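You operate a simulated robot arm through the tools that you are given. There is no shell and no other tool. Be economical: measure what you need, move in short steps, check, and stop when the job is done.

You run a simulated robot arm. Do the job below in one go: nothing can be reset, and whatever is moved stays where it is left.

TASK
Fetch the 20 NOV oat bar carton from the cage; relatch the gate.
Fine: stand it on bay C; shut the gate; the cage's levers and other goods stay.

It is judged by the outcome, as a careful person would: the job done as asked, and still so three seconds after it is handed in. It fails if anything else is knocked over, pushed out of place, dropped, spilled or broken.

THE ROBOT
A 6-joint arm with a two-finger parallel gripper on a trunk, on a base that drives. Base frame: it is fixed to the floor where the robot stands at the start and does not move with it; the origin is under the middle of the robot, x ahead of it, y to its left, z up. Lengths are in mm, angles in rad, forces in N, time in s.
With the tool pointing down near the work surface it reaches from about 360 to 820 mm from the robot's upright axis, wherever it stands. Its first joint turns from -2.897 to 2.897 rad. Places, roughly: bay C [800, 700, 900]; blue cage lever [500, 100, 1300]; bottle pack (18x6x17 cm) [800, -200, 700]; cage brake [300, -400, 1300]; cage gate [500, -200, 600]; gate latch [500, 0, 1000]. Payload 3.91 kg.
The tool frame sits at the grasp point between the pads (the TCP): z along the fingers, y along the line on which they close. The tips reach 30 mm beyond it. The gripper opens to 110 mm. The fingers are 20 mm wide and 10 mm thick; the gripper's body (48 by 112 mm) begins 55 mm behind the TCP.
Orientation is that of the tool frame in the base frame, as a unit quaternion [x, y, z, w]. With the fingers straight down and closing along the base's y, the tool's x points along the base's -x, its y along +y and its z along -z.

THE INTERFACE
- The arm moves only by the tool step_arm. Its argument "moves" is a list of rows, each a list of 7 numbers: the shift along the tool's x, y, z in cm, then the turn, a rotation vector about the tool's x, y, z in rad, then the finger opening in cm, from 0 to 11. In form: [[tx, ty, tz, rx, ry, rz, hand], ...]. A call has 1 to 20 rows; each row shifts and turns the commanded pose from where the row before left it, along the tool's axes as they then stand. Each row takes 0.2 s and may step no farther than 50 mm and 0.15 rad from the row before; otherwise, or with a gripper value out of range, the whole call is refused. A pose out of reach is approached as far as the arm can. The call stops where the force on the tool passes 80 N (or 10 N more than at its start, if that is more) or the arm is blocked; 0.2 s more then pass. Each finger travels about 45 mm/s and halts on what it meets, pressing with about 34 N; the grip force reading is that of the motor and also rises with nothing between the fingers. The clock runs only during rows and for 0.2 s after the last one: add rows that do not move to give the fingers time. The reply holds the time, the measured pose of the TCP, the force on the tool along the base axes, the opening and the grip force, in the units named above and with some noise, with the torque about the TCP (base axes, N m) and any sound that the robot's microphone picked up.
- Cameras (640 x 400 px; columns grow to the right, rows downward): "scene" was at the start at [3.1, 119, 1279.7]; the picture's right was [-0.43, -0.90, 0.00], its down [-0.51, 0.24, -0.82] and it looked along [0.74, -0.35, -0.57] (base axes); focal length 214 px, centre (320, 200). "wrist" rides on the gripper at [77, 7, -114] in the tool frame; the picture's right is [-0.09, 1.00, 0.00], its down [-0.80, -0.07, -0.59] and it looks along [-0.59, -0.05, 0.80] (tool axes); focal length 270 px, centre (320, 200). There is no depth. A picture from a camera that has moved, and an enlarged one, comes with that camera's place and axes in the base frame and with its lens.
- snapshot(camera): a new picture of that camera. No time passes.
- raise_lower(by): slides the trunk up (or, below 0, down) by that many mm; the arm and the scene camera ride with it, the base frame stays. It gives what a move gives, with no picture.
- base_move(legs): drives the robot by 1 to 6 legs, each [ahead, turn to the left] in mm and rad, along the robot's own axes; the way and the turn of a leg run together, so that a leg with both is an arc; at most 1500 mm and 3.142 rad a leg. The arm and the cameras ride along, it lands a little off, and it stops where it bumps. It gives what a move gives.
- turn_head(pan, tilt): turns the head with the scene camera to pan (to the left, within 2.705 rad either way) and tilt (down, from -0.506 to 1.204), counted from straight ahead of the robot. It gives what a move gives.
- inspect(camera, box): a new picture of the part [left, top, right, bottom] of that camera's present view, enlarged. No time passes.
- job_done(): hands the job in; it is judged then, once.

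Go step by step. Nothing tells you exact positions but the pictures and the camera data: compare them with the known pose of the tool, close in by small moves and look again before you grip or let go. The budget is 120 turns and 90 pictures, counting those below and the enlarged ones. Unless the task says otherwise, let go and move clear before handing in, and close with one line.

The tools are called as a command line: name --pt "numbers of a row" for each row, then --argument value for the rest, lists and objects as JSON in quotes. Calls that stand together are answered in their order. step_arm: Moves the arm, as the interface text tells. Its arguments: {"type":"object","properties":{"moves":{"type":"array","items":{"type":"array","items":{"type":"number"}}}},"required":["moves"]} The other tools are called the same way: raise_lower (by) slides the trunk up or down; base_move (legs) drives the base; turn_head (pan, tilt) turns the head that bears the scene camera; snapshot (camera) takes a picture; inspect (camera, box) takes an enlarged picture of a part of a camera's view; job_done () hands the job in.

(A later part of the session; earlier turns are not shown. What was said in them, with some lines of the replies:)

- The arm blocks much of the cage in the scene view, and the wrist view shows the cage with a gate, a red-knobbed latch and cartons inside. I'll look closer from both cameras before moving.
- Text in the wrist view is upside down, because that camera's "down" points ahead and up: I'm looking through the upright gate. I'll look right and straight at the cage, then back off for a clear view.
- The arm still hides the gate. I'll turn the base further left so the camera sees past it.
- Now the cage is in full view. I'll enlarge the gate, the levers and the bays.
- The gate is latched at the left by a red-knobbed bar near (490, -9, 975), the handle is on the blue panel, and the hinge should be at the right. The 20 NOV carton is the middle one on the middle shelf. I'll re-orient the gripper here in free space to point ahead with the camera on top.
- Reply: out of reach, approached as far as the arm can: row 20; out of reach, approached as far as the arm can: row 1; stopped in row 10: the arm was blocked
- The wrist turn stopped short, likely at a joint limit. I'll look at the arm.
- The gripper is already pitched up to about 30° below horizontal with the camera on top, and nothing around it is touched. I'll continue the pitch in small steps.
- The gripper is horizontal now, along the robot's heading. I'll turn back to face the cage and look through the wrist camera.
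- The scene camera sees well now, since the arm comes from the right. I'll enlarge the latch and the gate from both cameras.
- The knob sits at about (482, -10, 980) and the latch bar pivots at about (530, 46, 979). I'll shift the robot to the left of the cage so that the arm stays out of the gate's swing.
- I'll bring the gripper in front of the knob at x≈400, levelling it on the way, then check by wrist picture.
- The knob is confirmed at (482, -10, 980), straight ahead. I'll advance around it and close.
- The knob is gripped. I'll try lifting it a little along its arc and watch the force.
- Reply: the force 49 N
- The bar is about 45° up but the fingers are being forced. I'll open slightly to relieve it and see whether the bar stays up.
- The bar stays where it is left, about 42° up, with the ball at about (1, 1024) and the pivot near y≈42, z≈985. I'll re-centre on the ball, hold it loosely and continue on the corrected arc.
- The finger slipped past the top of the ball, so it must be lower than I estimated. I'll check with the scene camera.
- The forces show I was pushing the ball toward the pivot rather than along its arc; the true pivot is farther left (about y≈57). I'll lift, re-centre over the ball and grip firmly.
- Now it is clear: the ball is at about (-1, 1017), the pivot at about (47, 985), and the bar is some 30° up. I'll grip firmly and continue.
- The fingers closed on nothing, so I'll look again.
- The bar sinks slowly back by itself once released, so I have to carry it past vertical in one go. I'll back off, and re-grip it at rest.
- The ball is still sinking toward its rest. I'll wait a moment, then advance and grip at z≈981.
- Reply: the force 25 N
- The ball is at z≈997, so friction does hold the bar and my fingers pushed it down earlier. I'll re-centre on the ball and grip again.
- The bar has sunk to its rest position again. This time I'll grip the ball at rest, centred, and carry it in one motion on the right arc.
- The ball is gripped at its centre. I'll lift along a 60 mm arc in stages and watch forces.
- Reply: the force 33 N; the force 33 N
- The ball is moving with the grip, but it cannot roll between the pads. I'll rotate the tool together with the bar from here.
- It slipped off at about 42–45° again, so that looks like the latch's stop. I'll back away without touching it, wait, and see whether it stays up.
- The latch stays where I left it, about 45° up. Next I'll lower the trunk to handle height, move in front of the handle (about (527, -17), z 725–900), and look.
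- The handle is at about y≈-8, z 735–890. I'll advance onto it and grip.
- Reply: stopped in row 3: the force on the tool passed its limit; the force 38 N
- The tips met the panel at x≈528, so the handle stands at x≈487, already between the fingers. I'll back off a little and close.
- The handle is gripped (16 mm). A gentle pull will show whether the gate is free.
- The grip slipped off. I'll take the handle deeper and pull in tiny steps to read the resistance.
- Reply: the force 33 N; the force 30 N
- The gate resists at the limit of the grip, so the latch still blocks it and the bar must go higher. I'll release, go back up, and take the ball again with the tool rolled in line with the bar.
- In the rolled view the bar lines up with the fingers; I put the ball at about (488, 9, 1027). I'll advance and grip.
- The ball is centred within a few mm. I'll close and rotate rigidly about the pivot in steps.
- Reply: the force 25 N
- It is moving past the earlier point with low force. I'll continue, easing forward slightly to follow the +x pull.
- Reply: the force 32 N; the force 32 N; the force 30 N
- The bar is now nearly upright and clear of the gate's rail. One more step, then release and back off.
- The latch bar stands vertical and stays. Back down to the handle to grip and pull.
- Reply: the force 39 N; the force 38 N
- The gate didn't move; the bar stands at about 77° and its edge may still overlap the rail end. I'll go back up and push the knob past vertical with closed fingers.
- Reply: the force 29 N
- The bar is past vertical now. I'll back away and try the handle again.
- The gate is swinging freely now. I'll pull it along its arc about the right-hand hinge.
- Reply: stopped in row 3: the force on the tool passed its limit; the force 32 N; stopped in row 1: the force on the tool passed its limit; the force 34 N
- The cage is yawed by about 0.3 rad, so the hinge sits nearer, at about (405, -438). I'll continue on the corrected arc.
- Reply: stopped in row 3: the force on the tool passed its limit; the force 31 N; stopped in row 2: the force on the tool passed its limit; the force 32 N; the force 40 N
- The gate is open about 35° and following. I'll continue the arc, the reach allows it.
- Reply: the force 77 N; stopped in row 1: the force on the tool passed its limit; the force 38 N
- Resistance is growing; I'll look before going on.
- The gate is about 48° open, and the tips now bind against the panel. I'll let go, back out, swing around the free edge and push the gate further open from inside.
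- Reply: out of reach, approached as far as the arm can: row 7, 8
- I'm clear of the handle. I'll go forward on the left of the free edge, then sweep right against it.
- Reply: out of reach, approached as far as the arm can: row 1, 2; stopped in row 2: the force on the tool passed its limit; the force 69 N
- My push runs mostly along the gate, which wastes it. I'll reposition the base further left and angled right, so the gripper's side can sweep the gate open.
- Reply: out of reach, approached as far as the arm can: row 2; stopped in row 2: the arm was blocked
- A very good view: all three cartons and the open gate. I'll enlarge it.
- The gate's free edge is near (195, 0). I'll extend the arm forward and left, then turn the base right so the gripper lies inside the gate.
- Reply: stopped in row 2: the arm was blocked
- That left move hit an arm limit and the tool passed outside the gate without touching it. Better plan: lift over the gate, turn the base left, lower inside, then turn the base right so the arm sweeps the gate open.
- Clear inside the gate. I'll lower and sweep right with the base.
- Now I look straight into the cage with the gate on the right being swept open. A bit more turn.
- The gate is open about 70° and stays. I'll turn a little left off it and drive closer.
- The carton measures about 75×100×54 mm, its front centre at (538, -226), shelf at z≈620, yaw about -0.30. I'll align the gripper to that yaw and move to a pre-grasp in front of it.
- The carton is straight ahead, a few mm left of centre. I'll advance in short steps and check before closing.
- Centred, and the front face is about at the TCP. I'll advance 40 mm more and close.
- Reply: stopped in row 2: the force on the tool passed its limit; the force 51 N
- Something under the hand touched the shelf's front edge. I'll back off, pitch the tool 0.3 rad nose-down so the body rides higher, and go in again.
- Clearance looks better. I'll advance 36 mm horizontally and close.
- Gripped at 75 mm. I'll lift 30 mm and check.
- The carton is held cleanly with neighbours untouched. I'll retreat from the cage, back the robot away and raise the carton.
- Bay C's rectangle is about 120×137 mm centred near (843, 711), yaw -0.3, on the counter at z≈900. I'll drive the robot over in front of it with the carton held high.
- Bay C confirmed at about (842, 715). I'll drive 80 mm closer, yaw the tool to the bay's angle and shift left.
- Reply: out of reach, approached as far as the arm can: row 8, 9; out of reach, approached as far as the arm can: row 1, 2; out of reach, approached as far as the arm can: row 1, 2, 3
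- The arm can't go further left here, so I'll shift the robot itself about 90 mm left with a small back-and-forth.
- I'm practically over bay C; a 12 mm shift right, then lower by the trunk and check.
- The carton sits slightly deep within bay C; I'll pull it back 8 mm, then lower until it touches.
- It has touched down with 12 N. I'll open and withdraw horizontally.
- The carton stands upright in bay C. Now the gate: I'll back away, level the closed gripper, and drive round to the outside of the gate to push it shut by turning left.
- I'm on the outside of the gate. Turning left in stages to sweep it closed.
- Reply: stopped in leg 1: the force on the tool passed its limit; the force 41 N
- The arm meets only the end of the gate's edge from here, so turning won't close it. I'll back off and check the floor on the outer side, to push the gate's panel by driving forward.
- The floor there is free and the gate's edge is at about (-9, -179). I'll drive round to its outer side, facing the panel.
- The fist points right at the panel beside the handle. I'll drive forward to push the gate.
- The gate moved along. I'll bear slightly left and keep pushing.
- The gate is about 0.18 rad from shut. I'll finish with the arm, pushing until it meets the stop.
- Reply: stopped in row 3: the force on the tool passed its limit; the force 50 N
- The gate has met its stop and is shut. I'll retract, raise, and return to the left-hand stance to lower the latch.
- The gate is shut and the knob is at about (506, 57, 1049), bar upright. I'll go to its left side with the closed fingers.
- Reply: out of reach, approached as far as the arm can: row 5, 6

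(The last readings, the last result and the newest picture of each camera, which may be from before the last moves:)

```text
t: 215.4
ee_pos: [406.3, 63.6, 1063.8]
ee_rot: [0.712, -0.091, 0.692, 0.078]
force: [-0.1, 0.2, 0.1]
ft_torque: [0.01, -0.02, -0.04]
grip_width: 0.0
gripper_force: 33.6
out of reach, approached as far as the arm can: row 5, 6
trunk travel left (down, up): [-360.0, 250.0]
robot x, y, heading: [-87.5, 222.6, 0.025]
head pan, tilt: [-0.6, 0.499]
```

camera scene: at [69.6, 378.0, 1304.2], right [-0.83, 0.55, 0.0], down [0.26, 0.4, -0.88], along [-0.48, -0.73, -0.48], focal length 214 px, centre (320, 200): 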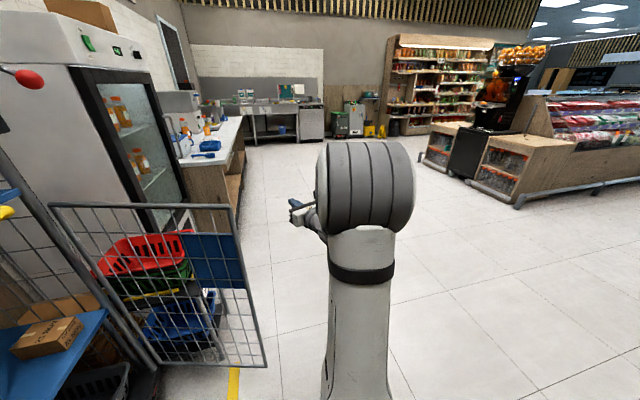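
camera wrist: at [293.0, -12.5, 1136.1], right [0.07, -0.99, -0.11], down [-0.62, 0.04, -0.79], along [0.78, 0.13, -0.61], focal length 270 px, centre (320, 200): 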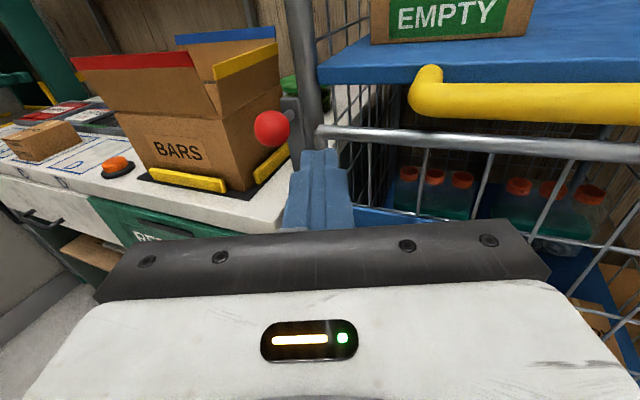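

base_move --legs '[[0, 0.12]]'

step_arm --pt "-1.1 0 3 0 0 0 0" --pt "0 0 3 0 0 0 0" --pt "0 0 0 0 0 0 0"

snapshot --camera "wrist"

```text
t: 216.3
ee_pos: [423.0, 126.8, 1064.2]
ee_rot: [0.716, -0.045, 0.696, 0.034]
force: [0.4, 0.3, 0.5]
ft_torque: [0.0, -0.03, -0.01]
grip_width: 0.0
gripper_force: 34.0
trunk travel left (down, up): [-360.0, 250.0]
robot x, y, heading: [-86.2, 226.4, 0.142]
head pan, tilt: [-0.6, 0.499]
```

```text
t: 217.2
ee_pos: [480.6, 111.2, 1052.6]
ee_rot: [0.716, -0.042, 0.696, 0.031]
force: [-0.5, -0.4, 0.4]
ft_torque: [0.02, -0.04, -0.01]
grip_width: 0.0
gripper_force: 34.3
out of reach, approached as far as the arm can: row 1, 2
trunk travel left (down, up): [-360.0, 250.0]
robot x, y, heading: [-90.0, 227.3, 0.143]
head pan, tilt: [-0.6, 0.499]
```

```text
4 pictures are left
camera wrist: at [367.9, 114.7, 1133.2], right [-0.11, -0.99, -0.1], down [-0.61, 0.15, -0.78], along [0.79, -0.02, -0.62], focal length 270 px, centre (320, 200)
```

wrist: 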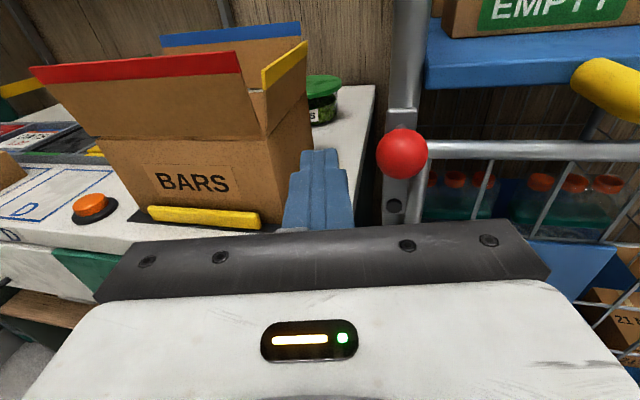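

The ball is at (506, 59, 1051), just right of the fingers. I'll push it over to the right and down along its arc.

step_arm --pt "0 1.3 0 0 0 0 0" --pt "0 1.3 0 0 0 0 0" --pt "0.2 1.25 0 0 0 0 0" --pt "0.2 1.25 0 0 0 0 0" --pt "-0.2 1.28 0 0 0 0 0" --pt "-0.3 1.28 0 0 0 0 0"

step_arm --pt "-0.6 1.1 0 0 0 0 0" --pt "-0.7 1.1 0 0 0 0 0" --pt "-1 0.85 0 0 0 0 0" --pt "-1 0.8 0 0 0 0 0"

snapshot --camera "wrist"

```text
t: 218.6
ee_pos: [470.2, 34.0, 1052.0]
ee_rot: [0.716, -0.045, 0.696, 0.034]
force: [-0.6, 0.0, -0.2]
ft_torque: [0.03, 0.0, -0.02]
grip_width: 0.0
gripper_force: 33.6
trunk travel left (down, up): [-360.0, 250.0]
robot x, y, heading: [-86.8, 226.8, 0.14]
head pan, tilt: [-0.6, 0.499]
```

```text
t: 219.6
ee_pos: [466.8, -4.2, 1017.4]
ee_rot: [0.716, -0.045, 0.696, 0.033]
force: [-0.1, -0.4, 0.0]
ft_torque: [-0.01, 0.01, 0.01]
grip_width: 0.0
gripper_force: 34.3
trunk travel left (down, up): [-360.0, 250.0]
robot x, y, heading: [-87.5, 223.1, 0.14]
head pan, tilt: [-0.6, 0.499]
```

```text
3 pictures are left
camera wrist: at [354.8, 0.2, 1098.8], right [-0.11, -0.99, -0.1], down [-0.6, 0.15, -0.78], along [0.79, -0.03, -0.61], focal length 270 px, centre (320, 200)
```

wrist: 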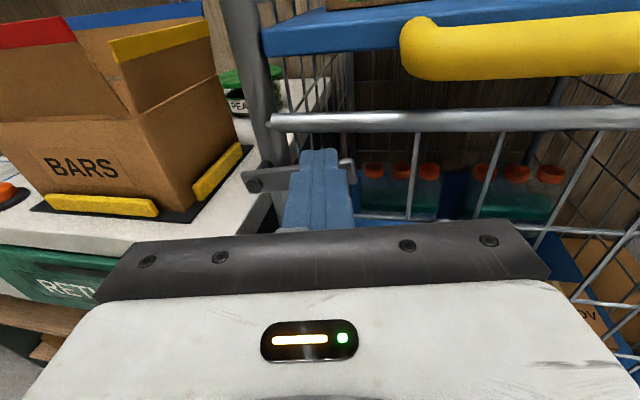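

The bar is almost down across the gate. I'll press the knob the last bit until it rests on its stop.

step_arm --pt "-0.6 0.3 0 0 0 0 0" --pt "-0.6 0.2 0 0 0 0 0"

step_arm --pt "-0.4 0 0 0 0 0 0" --pt "-0.4 0 0 0 0 0 0" --pt "-0.4 0 0 0 0 0 0"

```text
t: 220.2
ee_pos: [465.8, -8.9, 1007.2]
ee_rot: [0.716, -0.045, 0.696, 0.034]
force: [-0.7, 0.4, 0.6]
ft_torque: [0.02, 0.0, -0.04]
grip_width: 0.1
gripper_force: 33.6
trunk travel left (down, up): [-360.0, 250.0]
robot x, y, heading: [-85.9, 222.4, 0.138]
head pan, tilt: [-0.6, 0.499]
```

```text
t: 220.9
ee_pos: [465.4, -8.4, 1001.6]
ee_rot: [0.711, -0.045, 0.701, 0.036]
force: [12.6, -5.0, 39.0]
ft_torque: [-0.11, -1.14, -0.11]
grip_width: 0.0
gripper_force: 33.5
trunk travel left (down, up): [-360.0, 250.0]
robot x, y, heading: [-86.8, 228.1, 0.142]
head pan, tilt: [-0.6, 0.499]
```

39 N against the stop at the original rest height: the latch is home. I'll lift off, back away and verify.

step_arm --pt "1.5 0 0 0 0 0 0" --pt "1.5 0 0 0 0 0 0" --pt "0 0 -4 0 0 0 0" --pt "0 0 -4 0 0 0 0" --pt "0 0 -4 0 0 0 0"

base_move --legs '[[-150, 0]]'

snapshot --camera "wrist"

turn_head --pan 0.15 --tilt 0.45

snapshot --camera "scene"

```text
t: 222.2
ee_pos: [349.6, -2.5, 1027.2]
ee_rot: [0.716, -0.045, 0.696, 0.033]
force: [0.1, 0.2, 0.3]
ft_torque: [-0.03, 0.0, -0.04]
grip_width: 0.0
gripper_force: 33.5
out of reach, approached as far as the arm can: row 5
trunk travel left (down, up): [-360.0, 250.0]
robot x, y, heading: [-83.0, 225.5, 0.138]
head pan, tilt: [-0.6, 0.499]
```

```text
t: 223.5
ee_pos: [201.3, -22.9, 1028.9]
ee_rot: [0.716, -0.043, 0.696, 0.032]
force: [-0.5, -0.5, 0.1]
ft_torque: [0.0, 0.03, 0.03]
grip_width: 0.4
gripper_force: 33.9
trunk travel left (down, up): [-360.0, 250.0]
robot x, y, heading: [-235.5, 205.3, 0.144]
head pan, tilt: [-0.6, 0.499]
```

```text
2 pictures are left
camera wrist: at [89.4, -19.8, 1109.3], right [-0.11, -0.99, -0.1], down [-0.6, 0.15, -0.78], along [0.79, -0.03, -0.61], focal length 270 px, centre (320, 200)
```

wrist: 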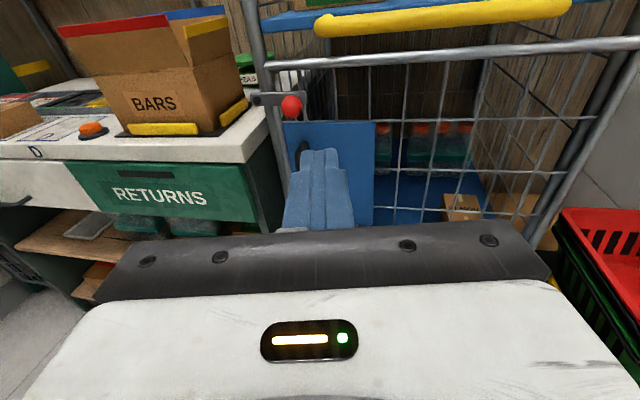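

```text
t: 224.6
ee_pos: [200.2, -24.8, 1028.6]
ee_rot: [0.716, -0.045, 0.696, 0.034]
force: [0.7, 0.5, -0.3]
ft_torque: [-0.02, 0.02, 0.03]
grip_width: 0.1
gripper_force: 34.5
trunk travel left (down, up): [-360.0, 250.0]
robot x, y, heading: [-237.7, 206.5, 0.141]
head pan, tilt: [0.15, 0.45]
```

```text
1 pictures are left
camera scene: at [-246.2, 371.7, 1428.7], right [0.28, -0.96, 0.0], down [-0.42, -0.12, -0.9], along [0.86, 0.26, -0.44], focal length 214 px, centre (320, 200)
```

scene: 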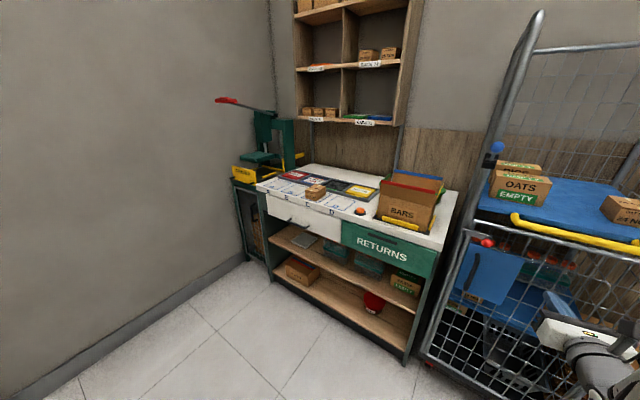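

The latch bar lies across the shut gate, the carton stands upright in bay C, and the levers and the other goods are where they were, so I'm handing in.

job_done

```text
The job is handed in.
```

The 20 NOV oat bar carton is standing upright on bay C, and the cage gate is shut and relatched. The cage's levers and the other goods look unmoved in the last pictures.
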